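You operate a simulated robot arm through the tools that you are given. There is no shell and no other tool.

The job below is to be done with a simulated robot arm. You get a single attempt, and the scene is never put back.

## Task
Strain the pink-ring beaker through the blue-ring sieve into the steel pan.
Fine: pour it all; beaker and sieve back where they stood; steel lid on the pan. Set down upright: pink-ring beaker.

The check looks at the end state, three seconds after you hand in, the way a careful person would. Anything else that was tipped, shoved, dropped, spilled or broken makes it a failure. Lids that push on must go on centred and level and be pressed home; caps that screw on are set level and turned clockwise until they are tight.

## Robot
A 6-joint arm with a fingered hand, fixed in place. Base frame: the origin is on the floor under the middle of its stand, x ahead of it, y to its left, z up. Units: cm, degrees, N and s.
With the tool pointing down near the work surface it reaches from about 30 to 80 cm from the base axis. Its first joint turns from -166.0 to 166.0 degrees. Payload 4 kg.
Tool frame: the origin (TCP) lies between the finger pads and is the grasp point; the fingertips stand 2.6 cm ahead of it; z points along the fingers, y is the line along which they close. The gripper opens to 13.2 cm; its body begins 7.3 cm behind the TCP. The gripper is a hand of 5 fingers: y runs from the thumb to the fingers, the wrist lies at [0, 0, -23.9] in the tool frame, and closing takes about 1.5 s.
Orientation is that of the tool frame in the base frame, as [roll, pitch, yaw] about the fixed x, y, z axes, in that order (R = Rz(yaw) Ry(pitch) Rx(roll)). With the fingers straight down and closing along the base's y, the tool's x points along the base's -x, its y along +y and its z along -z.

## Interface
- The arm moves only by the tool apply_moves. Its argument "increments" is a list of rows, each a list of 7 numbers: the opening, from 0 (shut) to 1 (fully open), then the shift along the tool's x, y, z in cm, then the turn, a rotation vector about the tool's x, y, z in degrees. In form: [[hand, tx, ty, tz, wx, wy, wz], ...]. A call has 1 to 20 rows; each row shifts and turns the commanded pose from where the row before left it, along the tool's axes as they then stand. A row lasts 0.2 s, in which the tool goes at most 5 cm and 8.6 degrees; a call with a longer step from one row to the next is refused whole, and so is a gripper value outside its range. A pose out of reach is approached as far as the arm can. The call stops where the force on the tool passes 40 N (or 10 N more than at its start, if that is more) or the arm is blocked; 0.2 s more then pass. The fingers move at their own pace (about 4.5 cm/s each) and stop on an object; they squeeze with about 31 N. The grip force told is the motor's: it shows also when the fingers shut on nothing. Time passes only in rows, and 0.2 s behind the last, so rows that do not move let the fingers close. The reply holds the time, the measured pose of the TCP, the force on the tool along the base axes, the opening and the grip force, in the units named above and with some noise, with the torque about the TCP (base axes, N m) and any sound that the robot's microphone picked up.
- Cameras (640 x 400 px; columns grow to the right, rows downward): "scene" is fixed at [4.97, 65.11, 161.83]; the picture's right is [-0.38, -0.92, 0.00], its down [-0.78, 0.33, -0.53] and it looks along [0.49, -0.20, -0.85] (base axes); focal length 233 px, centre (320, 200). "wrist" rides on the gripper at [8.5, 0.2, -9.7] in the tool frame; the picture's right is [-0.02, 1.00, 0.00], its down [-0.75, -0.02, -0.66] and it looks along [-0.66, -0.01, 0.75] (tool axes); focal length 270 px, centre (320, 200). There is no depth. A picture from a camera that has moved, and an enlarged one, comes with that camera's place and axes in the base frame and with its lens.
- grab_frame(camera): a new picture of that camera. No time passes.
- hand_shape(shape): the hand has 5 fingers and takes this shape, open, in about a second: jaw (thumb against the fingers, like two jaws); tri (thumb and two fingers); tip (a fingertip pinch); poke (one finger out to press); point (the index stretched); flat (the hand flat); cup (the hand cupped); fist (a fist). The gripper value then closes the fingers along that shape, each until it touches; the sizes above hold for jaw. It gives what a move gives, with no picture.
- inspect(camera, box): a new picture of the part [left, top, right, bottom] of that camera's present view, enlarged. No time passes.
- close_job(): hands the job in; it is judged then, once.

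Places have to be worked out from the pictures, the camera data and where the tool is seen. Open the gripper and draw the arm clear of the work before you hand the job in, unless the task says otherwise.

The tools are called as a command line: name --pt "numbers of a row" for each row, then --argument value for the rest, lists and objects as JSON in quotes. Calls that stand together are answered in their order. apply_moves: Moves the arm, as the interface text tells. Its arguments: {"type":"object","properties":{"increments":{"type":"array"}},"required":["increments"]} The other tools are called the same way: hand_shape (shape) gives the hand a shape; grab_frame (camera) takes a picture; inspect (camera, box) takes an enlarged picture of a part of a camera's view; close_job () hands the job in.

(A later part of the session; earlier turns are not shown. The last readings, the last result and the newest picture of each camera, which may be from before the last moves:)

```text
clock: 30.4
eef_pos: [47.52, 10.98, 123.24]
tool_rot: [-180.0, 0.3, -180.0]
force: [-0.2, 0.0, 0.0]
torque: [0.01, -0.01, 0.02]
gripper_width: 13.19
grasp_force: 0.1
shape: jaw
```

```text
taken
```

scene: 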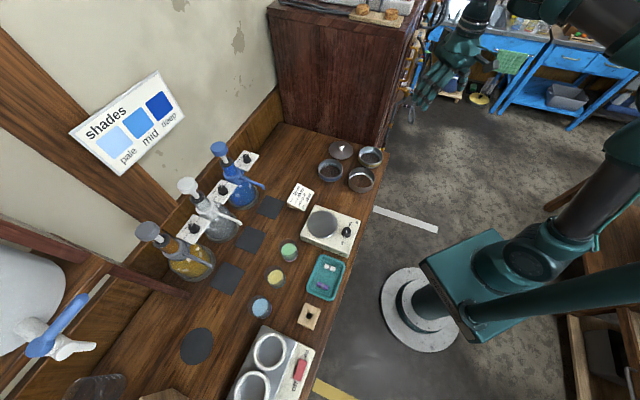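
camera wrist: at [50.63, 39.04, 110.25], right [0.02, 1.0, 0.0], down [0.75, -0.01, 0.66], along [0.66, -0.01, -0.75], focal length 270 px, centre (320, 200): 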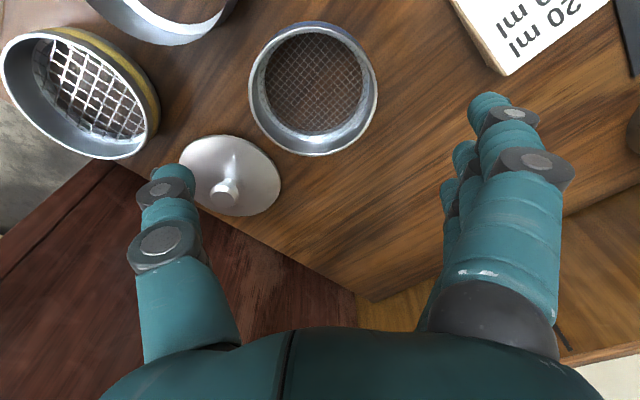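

The start pose was reached without any flag. I repeat exactly the first survey move to (40.2, 29, 111.2), which worked at the beginning.

apply_moves --pt "1 1.25 3 2.0 0 0 0" --pt "1 1.25 3 2.0 0 0 0" --pt "1 1.25 3 2.0 0 0 0" --pt "1 1.25 3 2.0 0 0 0" --pt "1 1.25 3 2.0 0 0 0" --pt "1 1.25 3 2.0 0 0 0" --pt "1 0 0 0 0 0 0"

grab_frame --camera "scene"

```text
clock: 32.0
eef_pos: [40.16, 28.95, 111.15]
tool_rot: [180.0, 0.3, -179.9]
force: [0.1, 0.4, -0.7]
torque: [-0.04, 0.0, 0.01]
gripper_width: 13.18
grasp_force: 0.1
shape: jaw
```

```text
taken
```

scene: 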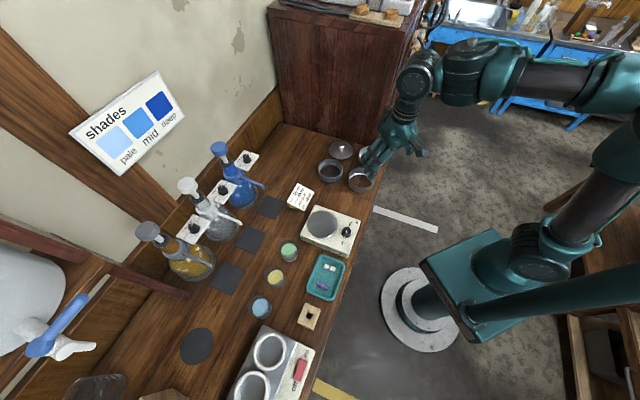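

Back in the original posture. From here I go out to the sieve, at moderate height first, watching for flags.

apply_moves --pt "1 -2 1.0 1.5 0 0 0" --pt "1 -2 1.0 1.5 0 0 0" --pt "1 -2 1.0 1.5 0 0 0" --pt "1 -2 1.0 1.5 0 0 0" --pt "1 -2 1.0 1.5 0 0 0" --pt "1 0 0 0 0 0 0"

grab_frame --camera "scene"

```text
clock: 33.4
eef_pos: [50.05, 34.0, 103.87]
tool_rot: [179.9, 0.3, -179.8]
force: [-0.2, -0.7, 0.2]
torque: [-0.02, -0.02, 0.01]
gripper_width: 13.19
grasp_force: 0.1
shape: jaw
```

```text
taken
```

scene: 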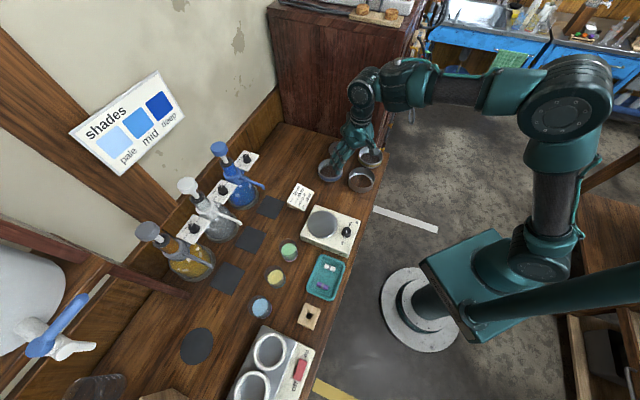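

This position was blocked before and is fine now. I continue toward the sieve, coming in from the low side, to (58.5, 38.3, 97).

apply_moves --pt "1 -0.5 0.3 2.5 0 0 0" --pt "1 -1.5 0.8 1.5 0 0 0" --pt "1 -1.6 0.8 1.0 0 0 0" --pt "1 -1.6 0.8 1.0 0 0 0" --pt "1 -1.6 0.8 0.5 0 0 0" --pt "1 -1.65 0.8 0.4 0 0 0" --pt "1 0 0 0 0 0 0"

grab_frame --camera "scene"

grab_frame --camera "wrist"

```text
clock: 35.0
eef_pos: [58.55, 38.41, 96.86]
tool_rot: [179.8, 0.3, -179.9]
force: [0.3, -1.1, -1.0]
torque: [0.01, 0.02, 0.02]
gripper_width: 13.17
grasp_force: 0.1
shape: jaw
```

```text
taken
```

scene: 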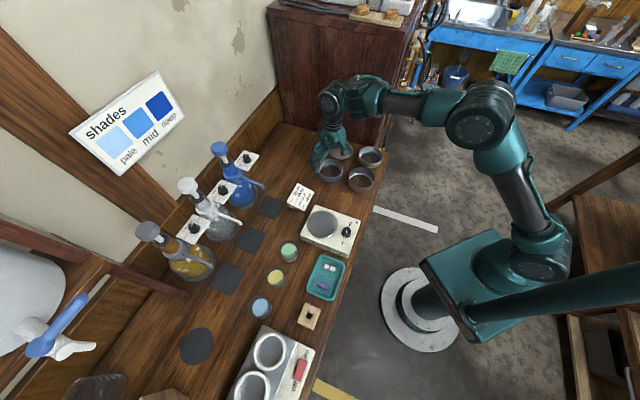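

```text
taken
camera wrist: at [50.17, 38.65, 106.61], right [0.02, 1.0, 0.0], down [0.75, -0.02, 0.66], along [0.66, -0.01, -0.75], focal length 270 px, centre (320, 200)
```

wrist: 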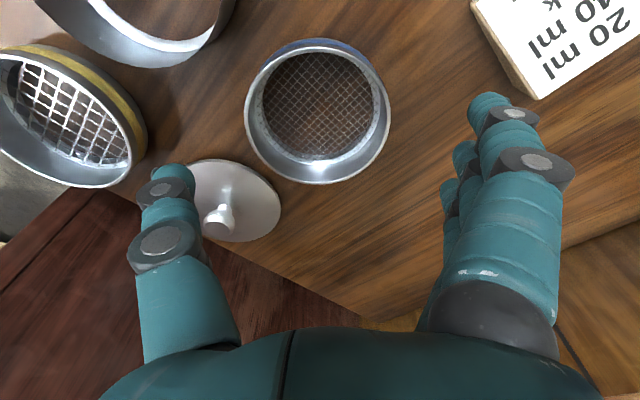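

No flags now: the tool stands over the sieve at (58.55, 38.41, 96.9). The sieve centre reads about (58.3, 38.4), so I descend to z≈90.3 with the hand open around it.

apply_moves --pt "1 0.2 0 2 0 0 0" --pt "1 0 0 2 0 0 0" --pt "1 0 0 1.5 0 0 0" --pt "1 0 0 1.0 0 0 0" --pt "1 0 0 0 0 0 0"

grab_frame --camera "wrist"

inspect --camera "scene" --box '[290, 60, 410, 200]'

```text
clock: 36.2
eef_pos: [58.49, 38.42, 90.41]
tool_rot: [179.9, 0.3, -179.9]
force: [-0.4, 0.3, -0.8]
torque: [0.01, -0.03, 0.0]
gripper_width: 13.19
grasp_force: 0.0
shape: jaw
```

```text
taken
camera wrist: at [50.11, 38.67, 100.03], right [0.02, 1.0, 0.0], down [0.75, -0.02, 0.66], along [0.66, -0.01, -0.75], focal length 270 px, centre (320, 200)
```

wrist: 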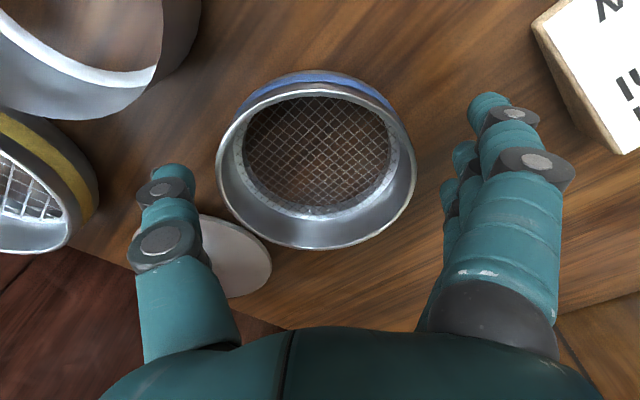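

```text
2.86 times, centred on (350, 130) of scene
camera zoom: at [4.97, 65.11, 161.83], right [-0.38, -0.92, 0.0], down [-0.78, 0.33, -0.53], along [0.49, -0.2, -0.85], focal length 667 px, centre (234, 400)
```

zoom: 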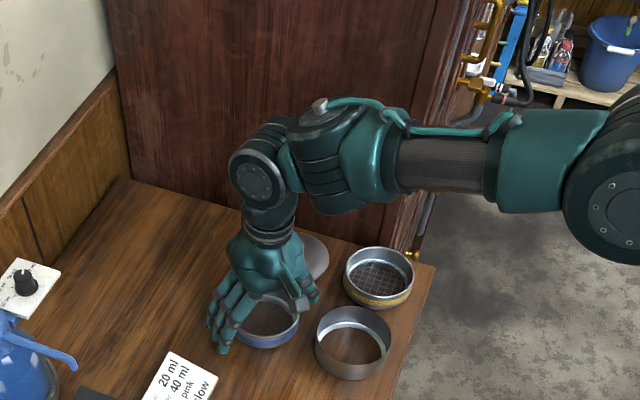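

The sieve is centred under the hand within about 0.2 cm, with the fingertips at about 87.8. I close the hand on the sieve.

apply_moves --pt "0.5 0 0 0 0 0 0" --pt "0.5 0 0 0 0 0 0" --pt "0.5 0 0 0 0 0 0" --pt "0.5 0 0 0 0 0 0" --pt "0.5 0 0 0 0 0 0" --pt "0.5 0 0 0 0 0 0" --pt "0.5 0 0 0 0 0 0" --pt "0.5 0 0 0 0 0 0"

grab_frame --camera "wrist"

inspect --camera "scene" --box '[310, 120, 400, 200]'

```text
clock: 38.0
eef_pos: [58.56, 38.44, 90.34]
tool_rot: [179.9, 0.3, -179.9]
force: [0.1, -0.3, -0.2]
torque: [0.0, -0.01, 0.0]
gripper_width: 8.8
grasp_force: 30.9
shape: jaw
```

```text
taken
camera wrist: at [50.1, 38.66, 100.05], right [0.02, 1.0, 0.0], down [0.75, -0.02, 0.66], along [0.66, -0.01, -0.75], focal length 270 px, centre (320, 200)
```

wrist: 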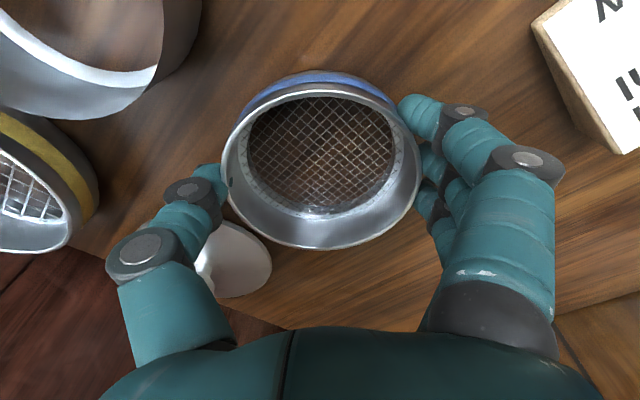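

```text
5.00 times, centred on (355, 160) of scene
camera zoom: at [4.97, 65.11, 161.83], right [-0.38, -0.92, 0.0], down [-0.78, 0.33, -0.53], along [0.49, -0.2, -0.85], focal length 1167 px, centre (145, 400)
```

zoom: 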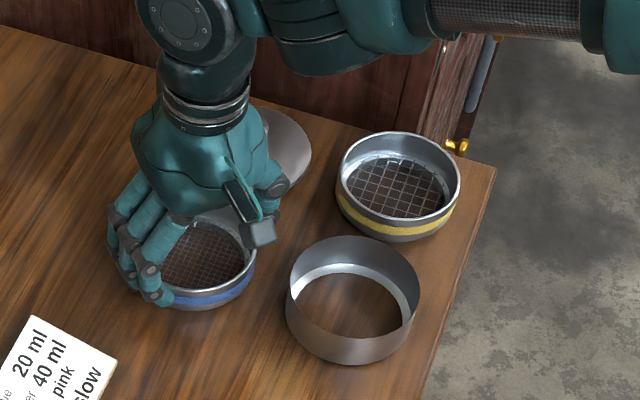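

The hand grips the sieve at 31 N. I lift it straight up 7 cm and check that it hangs level in the hand.

apply_moves --pt "0.5 0 0 -0.7 0 0 0" --pt "0.5 0 0 -1.3 0 0 0" --pt "0.5 0 0 -2 0 0 0" --pt "0.5 0 0 -2 0 0 0" --pt "0.5 0 0 -1 0 0 0" --pt "0.5 0 0 0 0 0 0"

grab_frame --camera "wrist"

inspect --camera "scene" --box '[310, 100, 400, 200]'

```text
clock: 39.4
eef_pos: [58.34, 38.38, 97.42]
tool_rot: [179.9, 0.3, -179.9]
force: [-0.1, 0.3, -2.1]
torque: [0.0, 0.02, 0.01]
gripper_width: 8.84
grasp_force: 31.0
shape: jaw
```

```text
taken
camera wrist: at [50.0, 38.67, 107.05], right [0.02, 1.0, 0.0], down [0.75, -0.02, 0.66], along [0.66, -0.01, -0.75], focal length 270 px, centre (320, 200)
```

wrist: 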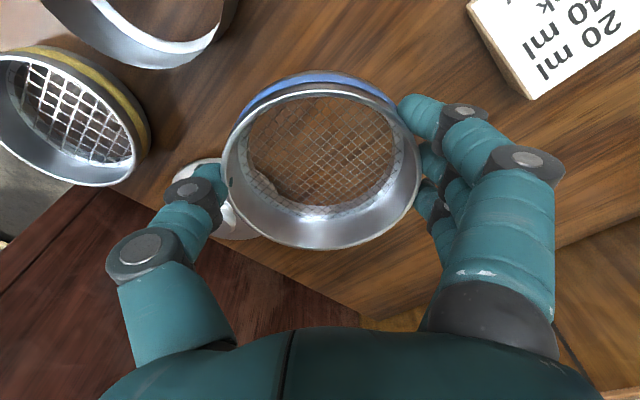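

```text
4.00 times, centred on (355, 150) of scene
camera zoom: at [4.97, 65.11, 161.83], right [-0.38, -0.92, 0.0], down [-0.78, 0.33, -0.53], along [0.49, -0.2, -0.85], focal length 934 px, centre (180, 400)
```

zoom: 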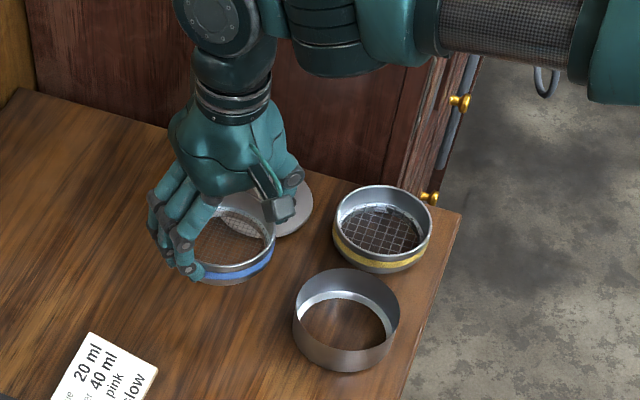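

The sieve is level and centred on the TCP within 0.1 cm. I carry it over the pan at (49.6, 29.1), staying at z≈97.4.

apply_moves --pt "0.5 2.18 -2.32 0 0 0 0" --pt "0.5 2.18 -2.32 0 0 0 0" --pt "0.5 2.18 -2.32 0 0 0 0" --pt "0.5 2.18 -2.32 0 0 0 0" --pt "0.5 0 0 0 0 0 0"

grab_frame --camera "wrist"

inspect --camera "scene" --box '[310, 100, 420, 210]'

```text
clock: 40.6
eef_pos: [49.6, 29.19, 97.44]
tool_rot: [179.8, 0.3, -179.8]
force: [0.5, -0.4, -0.9]
torque: [-0.02, 0.0, -0.03]
gripper_width: 8.8
grasp_force: 31.0
shape: jaw
```

```text
taken
camera wrist: at [41.25, 29.45, 107.08], right [0.02, 1.0, 0.0], down [0.75, -0.02, 0.66], along [0.66, -0.01, -0.75], focal length 270 px, centre (320, 200)
```

wrist: 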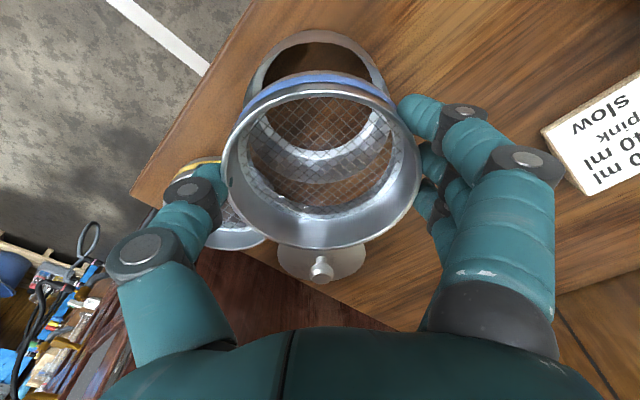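

```text
3.64 times, centred on (365, 155) of scene
camera zoom: at [4.97, 65.11, 161.83], right [-0.38, -0.92, 0.0], down [-0.78, 0.33, -0.53], along [0.49, -0.2, -0.85], focal length 849 px, centre (156, 364)
```

zoom: 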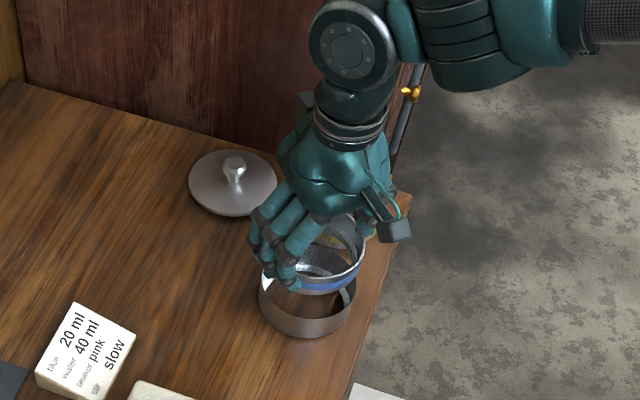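

Seen through the mesh, the pan sits slightly to the left of the sieve. I enlarge to measure the offset.

inspect --camera "wrist" --box '[210, 15, 430, 260]'

inspect --camera "scene" --box '[330, 160, 390, 200]'

```text
1.63 times, centred on (320, 138) of wrist
camera zoom: at [41.25, 29.45, 107.08], right [0.02, 1.0, 0.0], down [0.75, -0.02, 0.66], along [0.66, -0.01, -0.75], focal length 441 px, centre (320, 302)
```

zoom: 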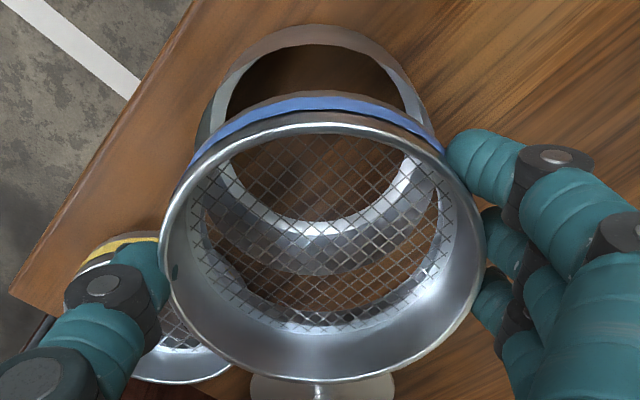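

```text
10.00 times, centred on (360, 180) of scene
camera zoom: at [4.97, 65.11, 161.83], right [-0.38, -0.92, 0.0], down [-0.78, 0.33, -0.53], along [0.49, -0.2, -0.85], focal length 2334 px, centre (-80, 400)
```

zoom: 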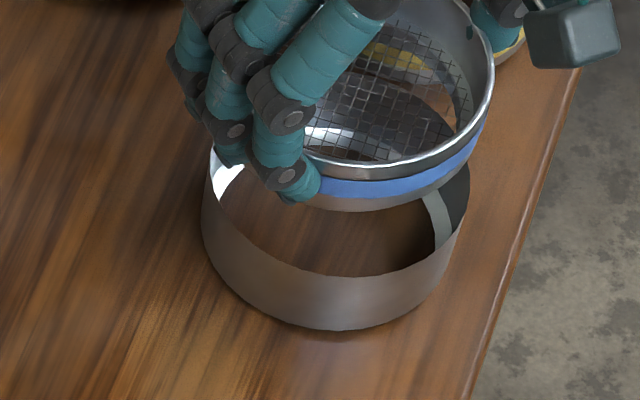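

The sieve sits about 0.2 cm too far in +y relative to the pan. I correct that and lower to just above the pan's rim.

apply_moves --pt "0.5 0.05 -0.2 0 0 0 0" --pt "0.5 0 0 1.5 0 0 0" --pt "0.5 0 0 1.3 0 0 0" --pt "0.5 0 0 0 0 0 0"

inspect --camera "wrist" --box '[210, 15, 430, 260]'

inspect --camera "scene" --box '[330, 160, 390, 200]'

```text
clock: 41.6
eef_pos: [49.62, 29.03, 94.64]
tool_rot: [179.8, 0.3, -179.8]
force: [0.2, 0.2, -1.5]
torque: [0.02, -0.01, 0.02]
gripper_width: 8.81
grasp_force: 31.0
shape: jaw
```

```text
1.63 times, centred on (320, 138) of wrist
camera zoom: at [41.22, 29.22, 104.26], right [0.02, 1.0, 0.0], down [0.75, -0.02, 0.66], along [0.66, -0.01, -0.75], focal length 441 px, centre (320, 302)
```

zoom: 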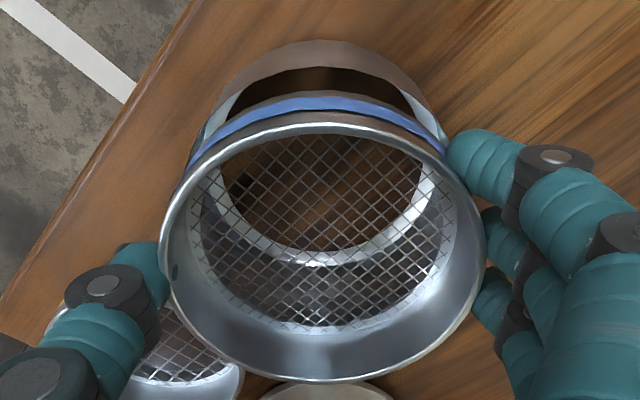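

```text
10.00 times, centred on (360, 180) of scene
camera zoom: at [4.97, 65.11, 161.83], right [-0.38, -0.92, 0.0], down [-0.78, 0.33, -0.53], along [0.49, -0.2, -0.85], focal length 2334 px, centre (-80, 400)
```

zoom: 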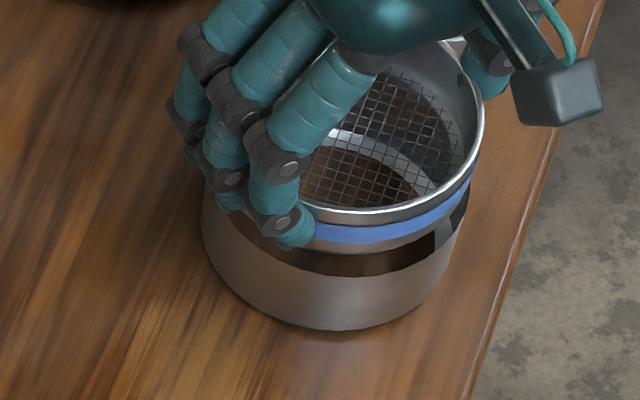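

Alignment looks good in both views. I lower in 0.3 cm rows and watch the force.

apply_moves --pt "0.5 0 0 0.3 0 0 0" --pt "0.5 0 0 0.3 0 0 0" --pt "0.5 0 0 0.3 0 0 0" --pt "0.5 0 0 0.2 0 0 0" --pt "0.5 0 0 0 0 0 0"

inspect --camera "scene" --box '[330, 160, 390, 200]'

```text
clock: 42.7
eef_pos: [49.72, 29.1, 93.78]
tool_rot: [179.9, 0.5, -179.9]
force: [-5.0, -2.1, 16.3]
torque: [-0.19, -0.2, -0.04]
gripper_width: 8.75
grasp_force: 30.5
shape: jaw
stopped in row 5: the force on the tool passed its limit at 41 N (the readings are from after the stop); the commanded pose is now the measured one
```

```text
10.00 times, centred on (360, 180) of scene
camera zoom: at [4.97, 65.11, 161.83], right [-0.38, -0.92, 0.0], down [-0.78, 0.33, -0.53], along [0.49, -0.2, -0.85], focal length 2334 px, centre (-80, 400)
```

zoom: 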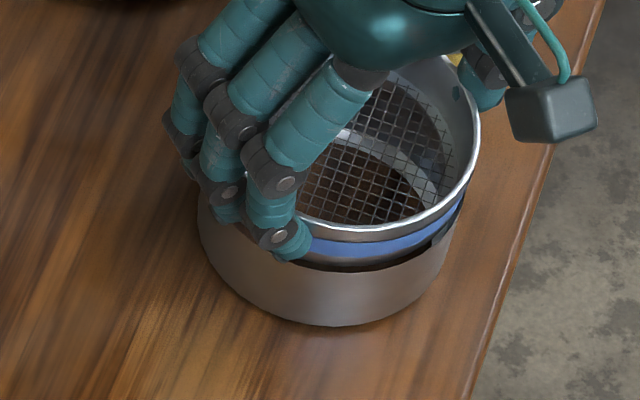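

It touched early, at z=93.8, with a side force toward −x, so the skirt caught the far rim. I back up 0.6 cm and look again at the alignment.

apply_moves --pt "0.5 0 0 -0.5 0 0 0" --pt "0.5 0 0 -0.4 0 0 0" --pt "0.5 0 0 0 0 0 0"

inspect --camera "wrist" --box '[220, 30, 420, 155]'

inspect --camera "scene" --box '[340, 165, 388, 195]'

```text
clock: 43.5
eef_pos: [49.6, 28.84, 94.56]
tool_rot: [179.7, 0.5, -179.9]
force: [0.5, 0.3, -1.0]
torque: [0.0, 0.01, -0.05]
gripper_width: 8.76
grasp_force: 31.0
shape: jaw
```

```text
3.20 times, centred on (320, 92) of wrist
camera zoom: at [41.23, 29.23, 104.23], right [0.02, 1.0, 0.0], down [0.75, -0.02, 0.66], along [0.66, -0.01, -0.75], focal length 865 px, centre (320, 544)
```

zoom: 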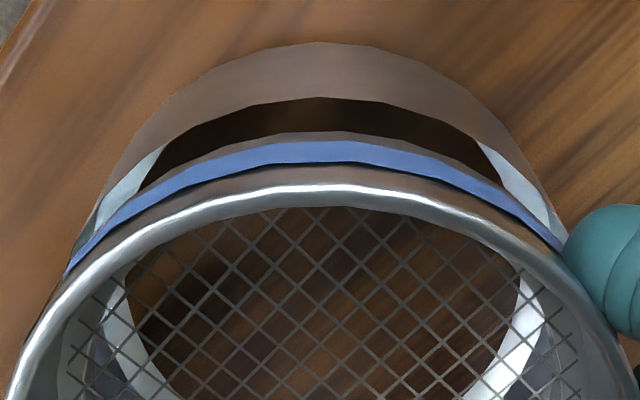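

```text
13.33 times, centred on (364, 180) of scene
camera zoom: at [4.97, 65.11, 161.83], right [-0.38, -0.92, 0.0], down [-0.78, 0.33, -0.53], along [0.49, -0.2, -0.85], focal length 3112 px, centre (-267, 467)
```

zoom: 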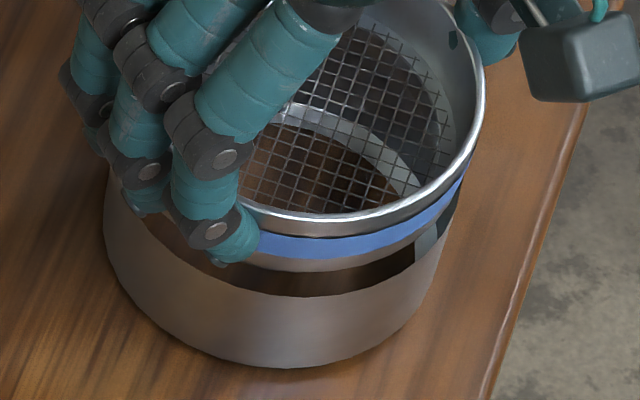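

The pan and sieve look aligned within about 0.1 cm, and the torque puts the contact on the +x side. I shift the sieve 0.25 cm toward −x and lower in finer steps.

apply_moves --pt "0.5 0.25 0.05 0 0 0 0" --pt "0.5 0 0 0.4 0 0 0" --pt "0.5 0 0 0.2 0 0 0" --pt "0.5 0 0 0.15 0 0 0" --pt "0.5 0 0 0 0 0 0"

```text
clock: 44.7
eef_pos: [49.36, 28.92, 93.79]
tool_rot: [179.8, 0.3, -179.9]
force: [-0.6, -1.3, -1.5]
torque: [0.03, 0.0, 0.0]
gripper_width: 8.74
grasp_force: 31.0
shape: jaw
```

No contact yet at 93.8, so it is better than before. I continue down gently.

apply_moves --pt "0.5 0 0 0.12 0 0 0" --pt "0.5 0 0 0.12 0 0 0" --pt "0.5 0 0 0 0 0 0"

```text
clock: 45.5
eef_pos: [49.39, 29.04, 93.64]
tool_rot: [179.8, 0.3, -179.9]
force: [-0.1, 0.4, 1.9]
torque: [-0.04, 0.12, 0.02]
gripper_width: 8.77
grasp_force: 30.8
shape: jaw
```

A light contact now shows on the −x side. I lift slightly, shift back +0.12 in x and +0.06 in y, and lower again.

apply_moves --pt "0.5 0 0 -0.2 0 0 0" --pt "0.5 -0.12 0.06 0 0 0 0" --pt "0.5 0 0 0.15 0 0 0" --pt "0.5 0 0 0.1 0 0 0" --pt "0.5 0 0 0 0 0 0"

```text
clock: 46.7
eef_pos: [49.54, 28.98, 93.48]
tool_rot: [179.9, 0.5, -179.8]
force: [-0.5, 0.4, 3.6]
torque: [0.0, 0.22, -0.02]
gripper_width: 8.76
grasp_force: 30.9
shape: jaw
```

The contact is still on the −x side but the sieve sits lower now. I shift another +0.08 in x and press down slightly.

apply_moves --pt "0.5 0 0 -0.15 0 0 0" --pt "0.5 -0.09 0 0 0 0 0" --pt "0.5 0 0 0.15 0 0 0" --pt "0.5 0 0 0.1 0 0 0" --pt "0.5 0 0 0 0 0 0"

inspect --camera "scene" --box '[340, 165, 388, 195]'

inspect --camera "wrist" --box '[220, 30, 420, 155]'

```text
clock: 47.9
eef_pos: [49.59, 29.11, 93.44]
tool_rot: [179.8, 0.3, -179.9]
force: [1.3, 0.0, 8.8]
torque: [-0.19, 0.3, 0.03]
gripper_width: 8.72
grasp_force: 31.3
shape: jaw
```

```text
13.33 times, centred on (364, 180) of scene
camera zoom: at [4.97, 65.11, 161.83], right [-0.38, -0.92, 0.0], down [-0.78, 0.33, -0.53], along [0.49, -0.2, -0.85], focal length 3112 px, centre (-267, 467)
```

zoom: 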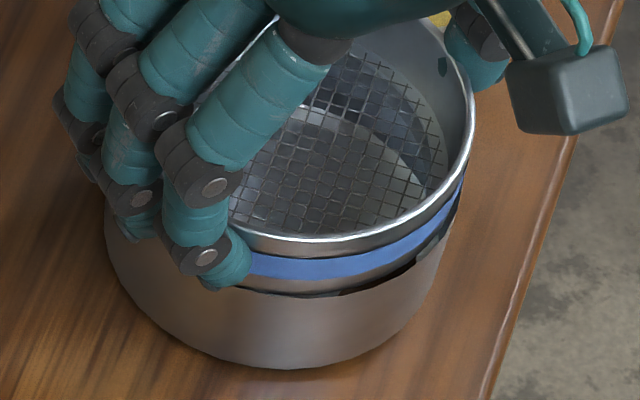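

```text
3.20 times, centred on (320, 92) of wrist
camera zoom: at [41.19, 29.34, 103.11], right [0.02, 1.0, 0.0], down [0.75, -0.02, 0.66], along [0.66, -0.01, -0.75], focal length 865 px, centre (320, 544)
```

zoom: 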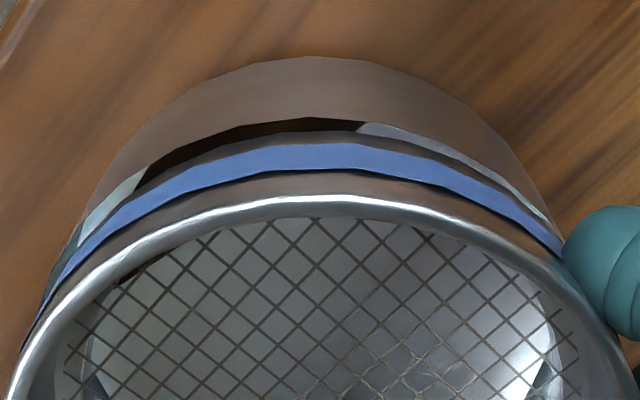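

The remaining gap and the torque both show the skirt resting on the rim in the (−x, −y) quadrant. I lift a bit, shift +0.15 in y and +0.05 in x, and lower again.

apply_moves --pt "0.5 0 0 -0.25 0 0 0" --pt "0.5 -0.05 0.15 0 0 0 0" --pt "0.5 0 0 0.2 0 0 0" --pt "0.5 0 0 0.1 0 0 0" --pt "0.5 0 0 0 0 0 0"

inspect --camera "scene" --box '[340, 165, 388, 195]'

inspect --camera "wrist" --box '[220, 30, 420, 155]'

```text
clock: 49.1
eef_pos: [49.76, 29.13, 93.32]
tool_rot: [179.8, 0.5, -179.9]
force: [-1.0, -0.6, 13.5]
torque: [-0.38, 0.39, 0.06]
gripper_width: 8.76
grasp_force: 31.1
shape: jaw
```

```text
13.33 times, centred on (364, 180) of scene
camera zoom: at [4.97, 65.11, 161.83], right [-0.38, -0.92, 0.0], down [-0.78, 0.33, -0.53], along [0.49, -0.2, -0.85], focal length 3112 px, centre (-267, 467)
```

zoom: 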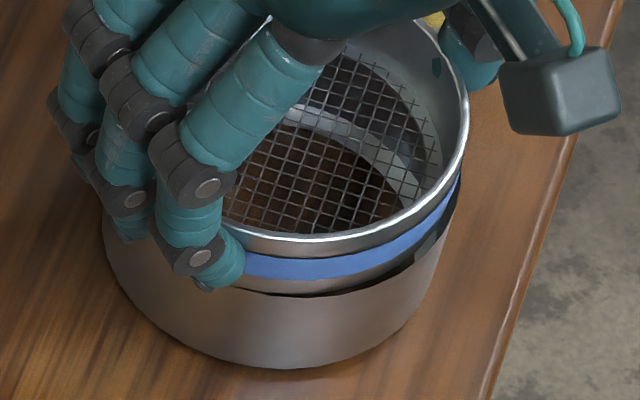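

```text
3.20 times, centred on (320, 92) of wrist
camera zoom: at [41.26, 29.49, 103.07], right [0.02, 1.0, 0.0], down [0.75, -0.02, 0.66], along [0.66, -0.01, -0.75], focal length 865 px, centre (320, 544)
```

zoom: 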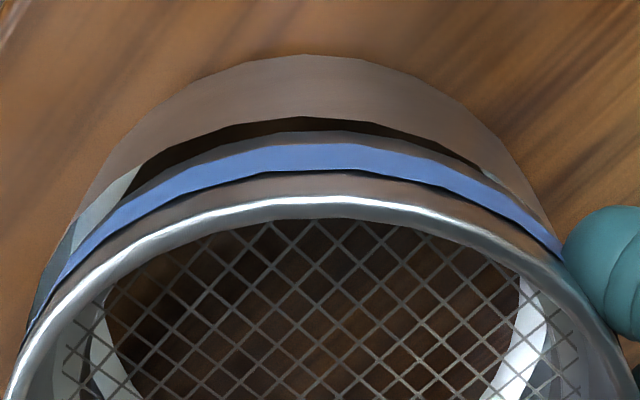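

The contact reading and the visible gap disagree, so the sieve may have tilted in the grip during the first hard touch. I look at the full wrist frame to check its tilt.

grab_frame --camera "wrist"

inspect --camera "wrist" --box '[200, 40, 440, 265]'

```text
taken
camera wrist: at [41.26, 29.49, 103.07], right [0.02, 1.0, 0.0], down [0.75, -0.02, 0.66], along [0.66, -0.01, -0.75], focal length 270 px, centre (320, 200)
```

wrist: 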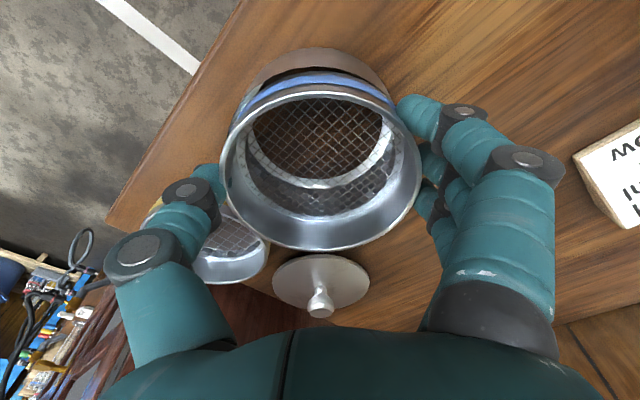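

```text
1.78 times, centred on (320, 152) of wrist
camera zoom: at [41.26, 29.49, 103.07], right [0.02, 1.0, 0.0], down [0.75, -0.02, 0.66], along [0.66, -0.01, -0.75], focal length 480 px, centre (320, 284)
```

zoom: 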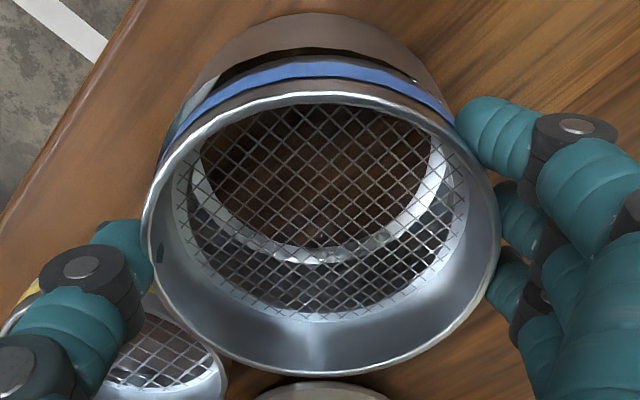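

The heights now suggest the skirt is already mostly inside the pan: the rim is about 0.2 cm above the expected seat. I ease the pressure and open the hand so the sieve can settle, then inspect.

apply_moves --pt "0.5 0 0 -0.06 0 0 0" --pt "0.5 0 0 0 0 0 0" --pt "0.68 0 0 0 0 0 0" --pt "0.75 0 0 0 0 0 0" --pt "0.85 0 0 0 0 0 0" --pt "1 0 0 0 0 0 0" --pt "1 0 0 0 0 0 0" --pt "1 0 0 0 0 0 0"

grab_frame --camera "wrist"

inspect --camera "scene" --box '[340, 165, 388, 195]'

```text
clock: 50.9
eef_pos: [49.61, 29.21, 93.36]
tool_rot: [179.8, 0.4, -179.9]
force: [0.2, 0.4, 1.1]
torque: [0.01, -0.01, -0.02]
gripper_width: 13.18
grasp_force: 0.0
shape: jaw
```

```text
taken
camera wrist: at [41.27, 29.5, 103.09], right [0.02, 1.0, 0.0], down [0.75, -0.02, 0.66], along [0.66, -0.01, -0.75], focal length 270 px, centre (320, 200)
```

wrist: 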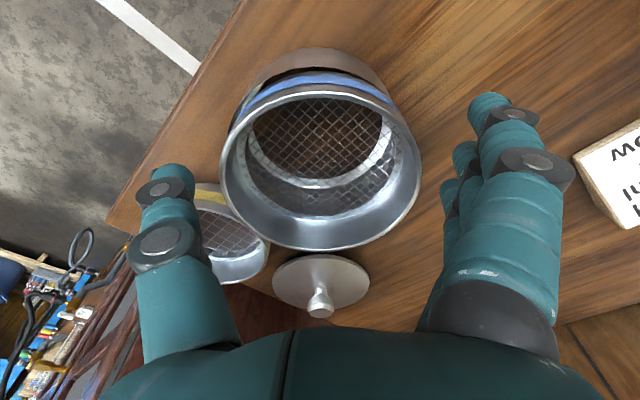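

```text
13.33 times, centred on (364, 180) of scene
camera zoom: at [4.97, 65.11, 161.83], right [-0.38, -0.92, 0.0], down [-0.78, 0.33, -0.53], along [0.49, -0.2, -0.85], focal length 3112 px, centre (-267, 467)
```

zoom: 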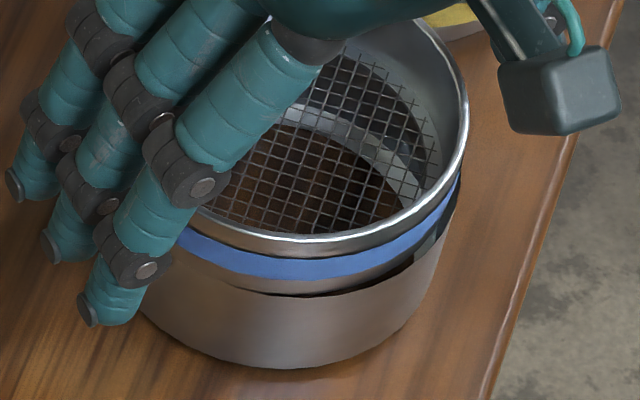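

The sieve sits on the pan but slightly tilted, with a gap at the −y side. I raise the hand to get a clear look before correcting it.

apply_moves --pt "1 0 0 -1 0 0 0" --pt "1 0 0 -3 0 0 0" --pt "1 0 0 -3 0 0 0" --pt "1 0 0 0 0 0 0"

inspect --camera "wrist" --box '[220, 0, 420, 190]'

inspect --camera "scene" --box '[340, 160, 388, 198]'

```text
clock: 51.9
eef_pos: [49.69, 29.16, 100.4]
tool_rot: [179.9, 0.4, -179.9]
force: [1.1, -0.2, -0.8]
torque: [0.01, 0.01, -0.02]
gripper_width: 13.17
grasp_force: 0.1
shape: jaw
```

```text
2.11 times, centred on (320, 95) of wrist
camera zoom: at [41.21, 29.46, 110.11], right [0.02, 1.0, 0.0], down [0.75, -0.02, 0.66], along [0.66, -0.01, -0.75], focal length 569 px, centre (320, 421)
```

zoom: 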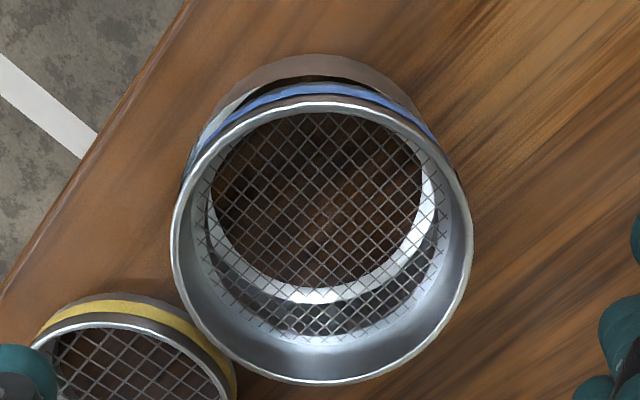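

```text
10.53 times, centred on (364, 179) of scene
camera zoom: at [4.97, 65.11, 161.83], right [-0.38, -0.92, 0.0], down [-0.78, 0.33, -0.53], along [0.49, -0.2, -0.85], focal length 2457 px, centre (-143, 421)
```

zoom: 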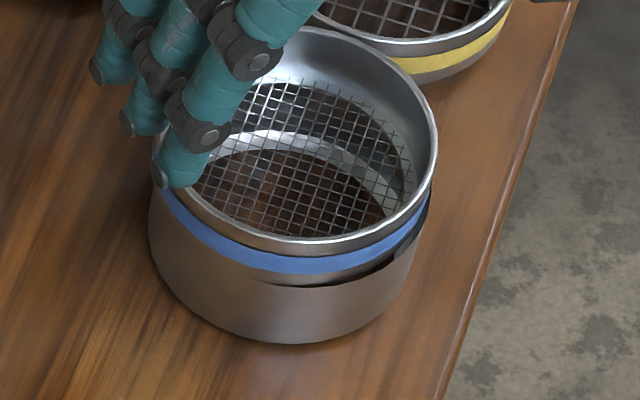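

The scene view shows the +y side already nested in the pan, while the −y side still sits on the rim. It needs a small push toward +y to drop in. I turn the hand 20° so the thumb faces the high side and lower around the sieve with the hand open.

apply_moves --pt "1 0 0 0 0 0 7" --pt "1 0 0 0 0 0 7" --pt "1 0 0 0 0 0 6" --pt "1 0 0 2.5 0 0 0" --pt "1 0 0 2.5 0 0 0" --pt "1 0 0 1.8 0 0 0" --pt "1 0 0 0 0 0 0"

grab_frame --camera "wrist"

inspect --camera "scene" --box '[330, 140, 400, 200]'

```text
clock: 53.5
eef_pos: [49.76, 29.23, 93.66]
tool_rot: [179.7, 0.3, 160.1]
force: [0.3, -0.4, 0.4]
torque: [0.0, 0.01, 0.01]
gripper_width: 13.17
grasp_force: 0.0
shape: jaw
```

```text
taken
camera wrist: at [41.77, 32.36, 103.31], right [0.36, 0.93, 0.0], down [0.7, -0.27, 0.66], along [0.62, -0.23, -0.75], focal length 270 px, centre (320, 200)
```

wrist: 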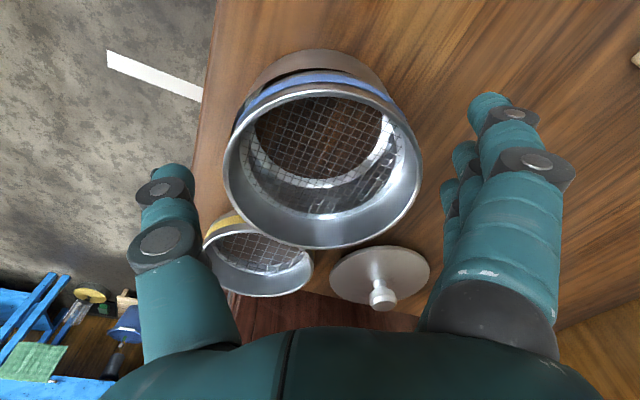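

```text
6.67 times, centred on (365, 170) of scene
camera zoom: at [4.97, 65.11, 161.83], right [-0.38, -0.92, 0.0], down [-0.78, 0.33, -0.53], along [0.49, -0.2, -0.85], focal length 1556 px, centre (20, 400)
```

zoom: 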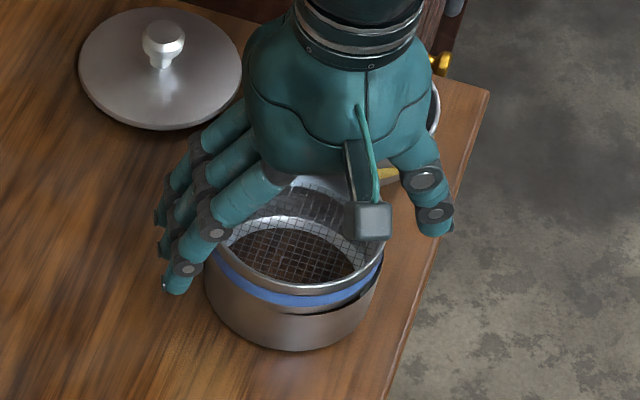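

The hand is around the sieve. I close it to a loose cage of about 9.2 cm and check whether anything touches.

apply_moves --pt "0.85 0 0 0 0 0 0" --pt "0.76 0 0 0 0 0 0" --pt "0.72 0 0 0 0 0 0" --pt "0.7 0 0 0 0 0 0" --pt "0.7 0 0 0 0 0 0" --pt "0.7 0 0 0 0 0 0"

inspect --camera "wrist" --box '[180, 40, 460, 265]'

inspect --camera "scene" --box '[340, 160, 388, 198]'

```text
clock: 54.9
eef_pos: [49.65, 29.25, 93.66]
tool_rot: [179.8, 0.4, 160.2]
force: [-0.5, 0.2, -0.6]
torque: [-0.04, -0.02, -0.02]
gripper_width: 8.81
grasp_force: 31.0
shape: jaw
```

```text
1.78 times, centred on (320, 152) of wrist
camera zoom: at [41.77, 32.36, 103.34], right [0.36, 0.93, 0.01], down [0.7, -0.27, 0.66], along [0.62, -0.23, -0.75], focal length 480 px, centre (320, 284)
```

zoom: 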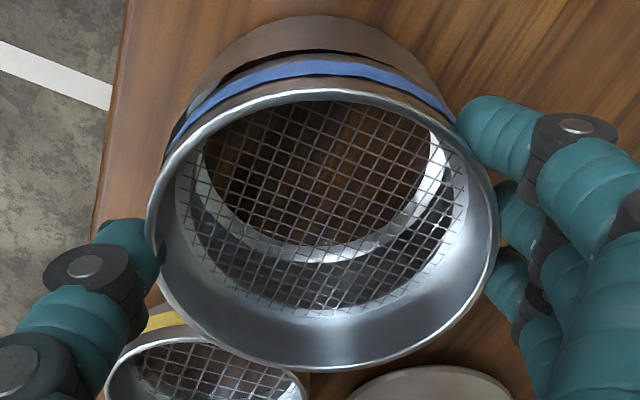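

```text
10.53 times, centred on (364, 179) of scene
camera zoom: at [4.97, 65.11, 161.83], right [-0.38, -0.92, 0.0], down [-0.78, 0.33, -0.53], along [0.49, -0.2, -0.85], focal length 2457 px, centre (-143, 421)
```

zoom: 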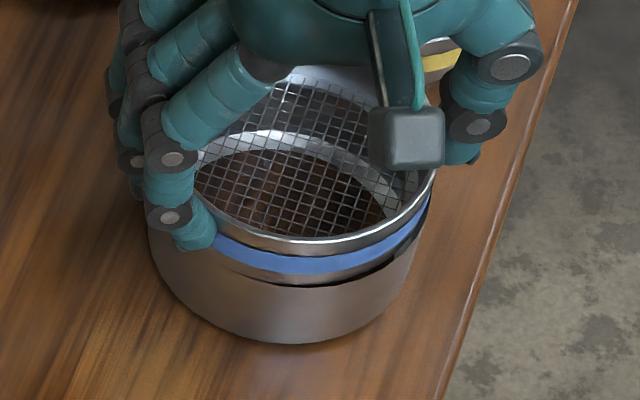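

The fingers already hold the sieve at 31 N, and the grip has levelled it a little. I shift it slightly toward the finger side and press down in tiny steps.

apply_moves --pt "0.7 0 0.08 0 0 0 0" --pt "0.7 0 0 0.1 0 0 0" --pt "0.7 0 0 0.1 0 0 0" --pt "0.7 0 0 0 0 0 0"

```text
clock: 55.9
eef_pos: [49.77, 29.35, 93.64]
tool_rot: [179.5, 0.4, 160.1]
force: [-2.6, -2.3, 21.9]
torque: [-0.17, 0.09, 0.02]
gripper_width: 8.73
grasp_force: 31.1
shape: jaw
```

The contact force is now almost centred under the tool, so it may be seated. I check the gap all around.

inspect --camera "scene" --box '[340, 160, 388, 198]'

inspect --camera "wrist" --box '[230, 40, 420, 155]'

```text
10.53 times, centred on (364, 179) of scene
camera zoom: at [4.97, 65.11, 161.83], right [-0.38, -0.92, 0.0], down [-0.78, 0.33, -0.53], along [0.49, -0.2, -0.85], focal length 2457 px, centre (-143, 421)
```

zoom: 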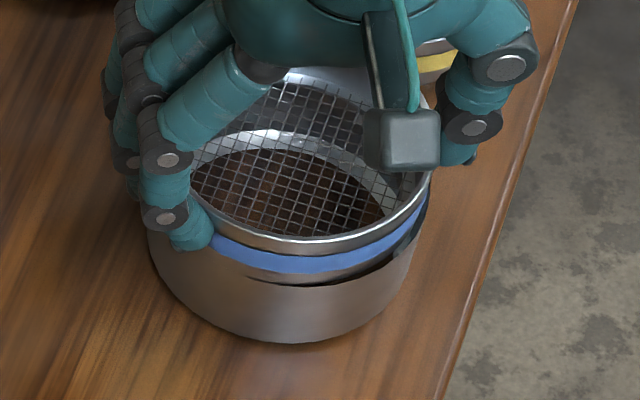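

```text
3.37 times, centred on (325, 98) of wrist
camera zoom: at [41.84, 32.46, 103.22], right [0.36, 0.93, 0.01], down [0.7, -0.27, 0.66], along [0.62, -0.23, -0.75], focal length 910 px, centre (303, 545)
```

zoom: 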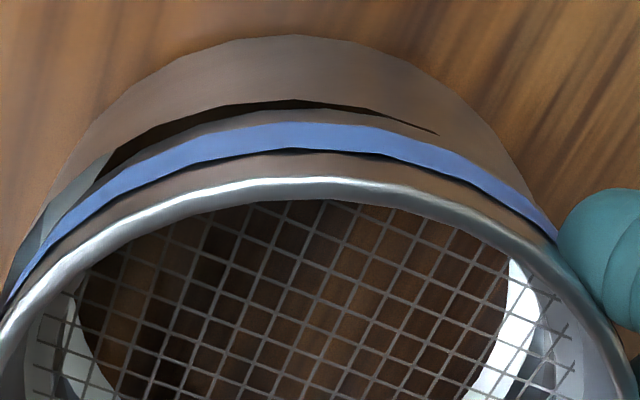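

On closer reading, the dark crescent on the thumb side is the pan's inside showing past the sieve. So the sieve is about 0.13 cm too far toward the fingers (+y). I lift slightly, shift 0.13 back toward the thumb, and lower.

apply_moves --pt "0.7 0 0 -0.25 0 0 0" --pt "0.7 0 0 -0.15 0 0 0" --pt "0.7 0 -0.13 0 0 0 0" --pt "0.7 0 0 0.2 0 0 0" --pt "0.7 0 0 0.1 0 0 0" --pt "0.7 0 0 0 0 0 0"

inspect --camera "scene" --box '[340, 160, 388, 198]'

inspect --camera "wrist" --box '[230, 40, 420, 155]'

```text
clock: 57.3
eef_pos: [49.7, 29.04, 93.73]
tool_rot: [179.6, 0.3, 160.1]
force: [-2.8, -2.4, 10.2]
torque: [-0.13, 0.08, -0.02]
gripper_width: 8.71
grasp_force: 31.6
shape: jaw
```

```text
10.53 times, centred on (364, 179) of scene
camera zoom: at [4.97, 65.11, 161.83], right [-0.38, -0.92, 0.0], down [-0.78, 0.33, -0.53], along [0.49, -0.2, -0.85], focal length 2457 px, centre (-143, 421)
```

zoom: 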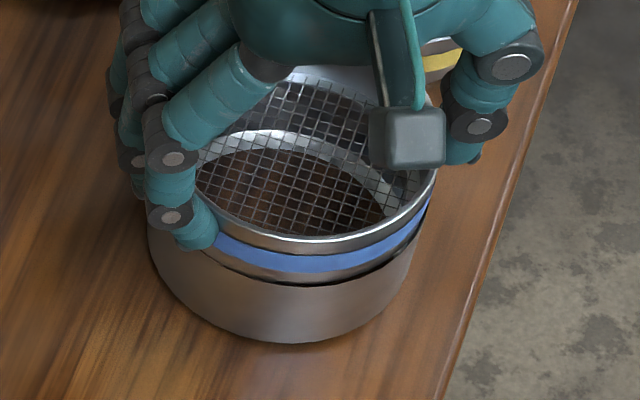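

```text
3.37 times, centred on (325, 98) of wrist
camera zoom: at [41.8, 32.3, 103.27], right [0.36, 0.93, 0.01], down [0.7, -0.27, 0.66], along [0.62, -0.23, -0.75], focal length 910 px, centre (303, 545)
```

zoom: 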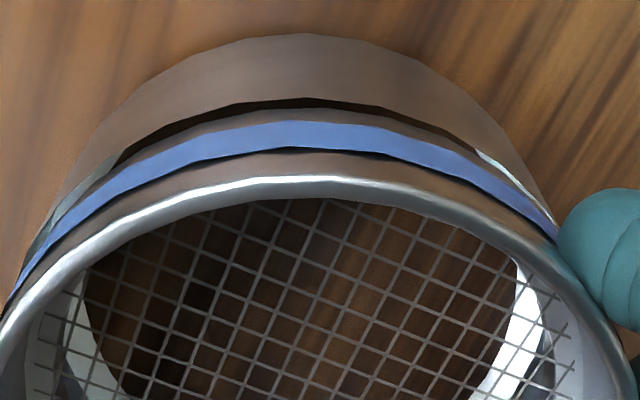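

The gap now looks even all round and the offset is about 0.04 cm. The side force still points toward the thumb side, so I make one more small shift that way and press down.

apply_moves --pt "0.7 0 0 -0.12 0 0 0" --pt "0.7 0.04 -0.06 0 0 0 0" --pt "0.7 0 0 0.12 0 0 0" --pt "0.7 0 0 0.1 0 0 0" --pt "0.7 0 0 0 0 0 0"

inspect --camera "scene" --box '[340, 160, 388, 198]'

inspect --camera "wrist" --box '[230, 40, 420, 155]'

```text
clock: 58.5
eef_pos: [49.75, 29.04, 93.67]
tool_rot: [179.6, 0.4, 160.1]
force: [-0.8, 0.6, 21.1]
torque: [-0.1, 0.05, -0.02]
gripper_width: 8.75
grasp_force: 31.0
shape: jaw
```

```text
10.53 times, centred on (364, 179) of scene
camera zoom: at [4.97, 65.11, 161.83], right [-0.38, -0.92, 0.0], down [-0.78, 0.33, -0.53], along [0.49, -0.2, -0.85], focal length 2457 px, centre (-143, 421)
```

zoom: 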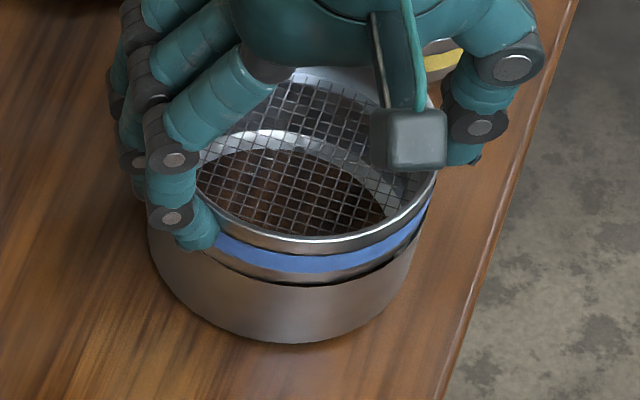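

```text
3.37 times, centred on (325, 98) of wrist
camera zoom: at [41.77, 32.27, 103.22], right [0.36, 0.93, 0.01], down [0.7, -0.27, 0.66], along [0.62, -0.23, -0.75], focal length 910 px, centre (303, 545)
```

zoom: 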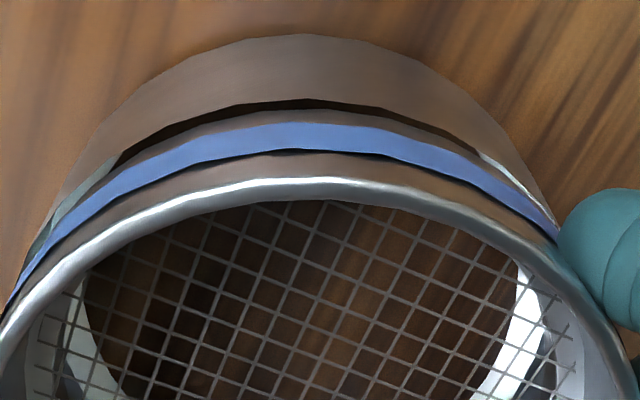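

The contact is now centred (21 N, almost no torque) and the gap is even, so the sieve sits evenly. I ease off, open the hand and rise for a clear look.

apply_moves --pt "0.7 0 0 -0.06 0 0 0" --pt "0.7 0 0 0 0 0 0" --pt "0.76 0 0 0 0 0 0" --pt "0.85 0 0 0 0 0 0" --pt "1 0 0 0 0 0 0" --pt "1 0 0 0 0 0 0" --pt "1 0 0 0 0 0 0" --pt "1 0 0 -1 0 0 0" --pt "1 0 0 -3 0 0 0" --pt "1 0 0 -3 0 0 0" --pt "1 0 0 0 0 0 0"

inspect --camera "scene" --box '[340, 160, 388, 198]'

inspect --camera "wrist" --box '[230, 0, 420, 190]'

```text
clock: 60.9
eef_pos: [49.58, 29.16, 100.59]
tool_rot: [179.7, 0.3, 160.2]
force: [0.3, 0.3, -0.4]
torque: [0.0, 0.03, 0.01]
gripper_width: 13.15
grasp_force: 0.0
shape: jaw
```

```text
10.53 times, centred on (364, 179) of scene
camera zoom: at [4.97, 65.11, 161.83], right [-0.38, -0.92, 0.0], down [-0.78, 0.33, -0.53], along [0.49, -0.2, -0.85], focal length 2457 px, centre (-143, 421)
```

zoom: 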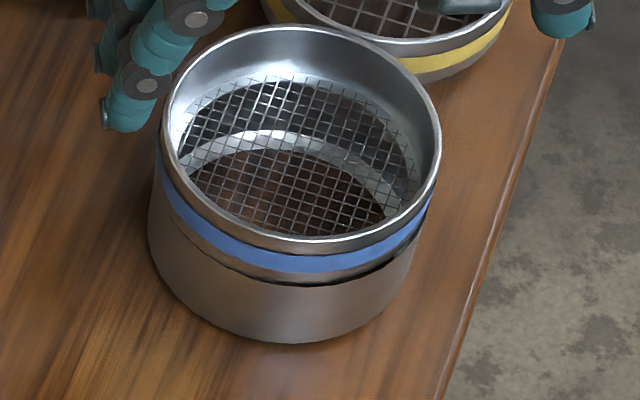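

```text
2.11 times, centred on (325, 95) of wrist
camera zoom: at [41.68, 32.24, 110.2], right [0.36, 0.93, 0.01], down [0.7, -0.27, 0.66], along [0.62, -0.23, -0.75], focal length 569 px, centre (310, 421)
```

zoom: 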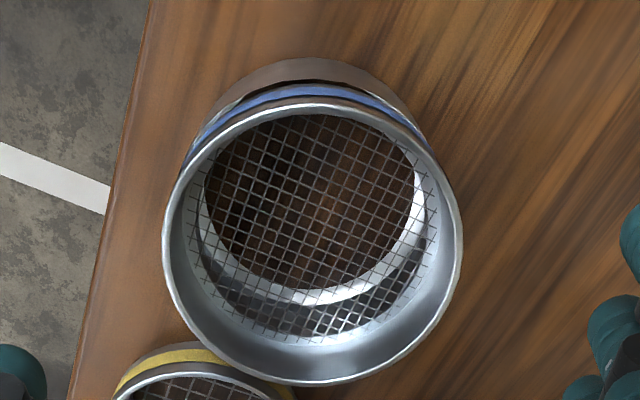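

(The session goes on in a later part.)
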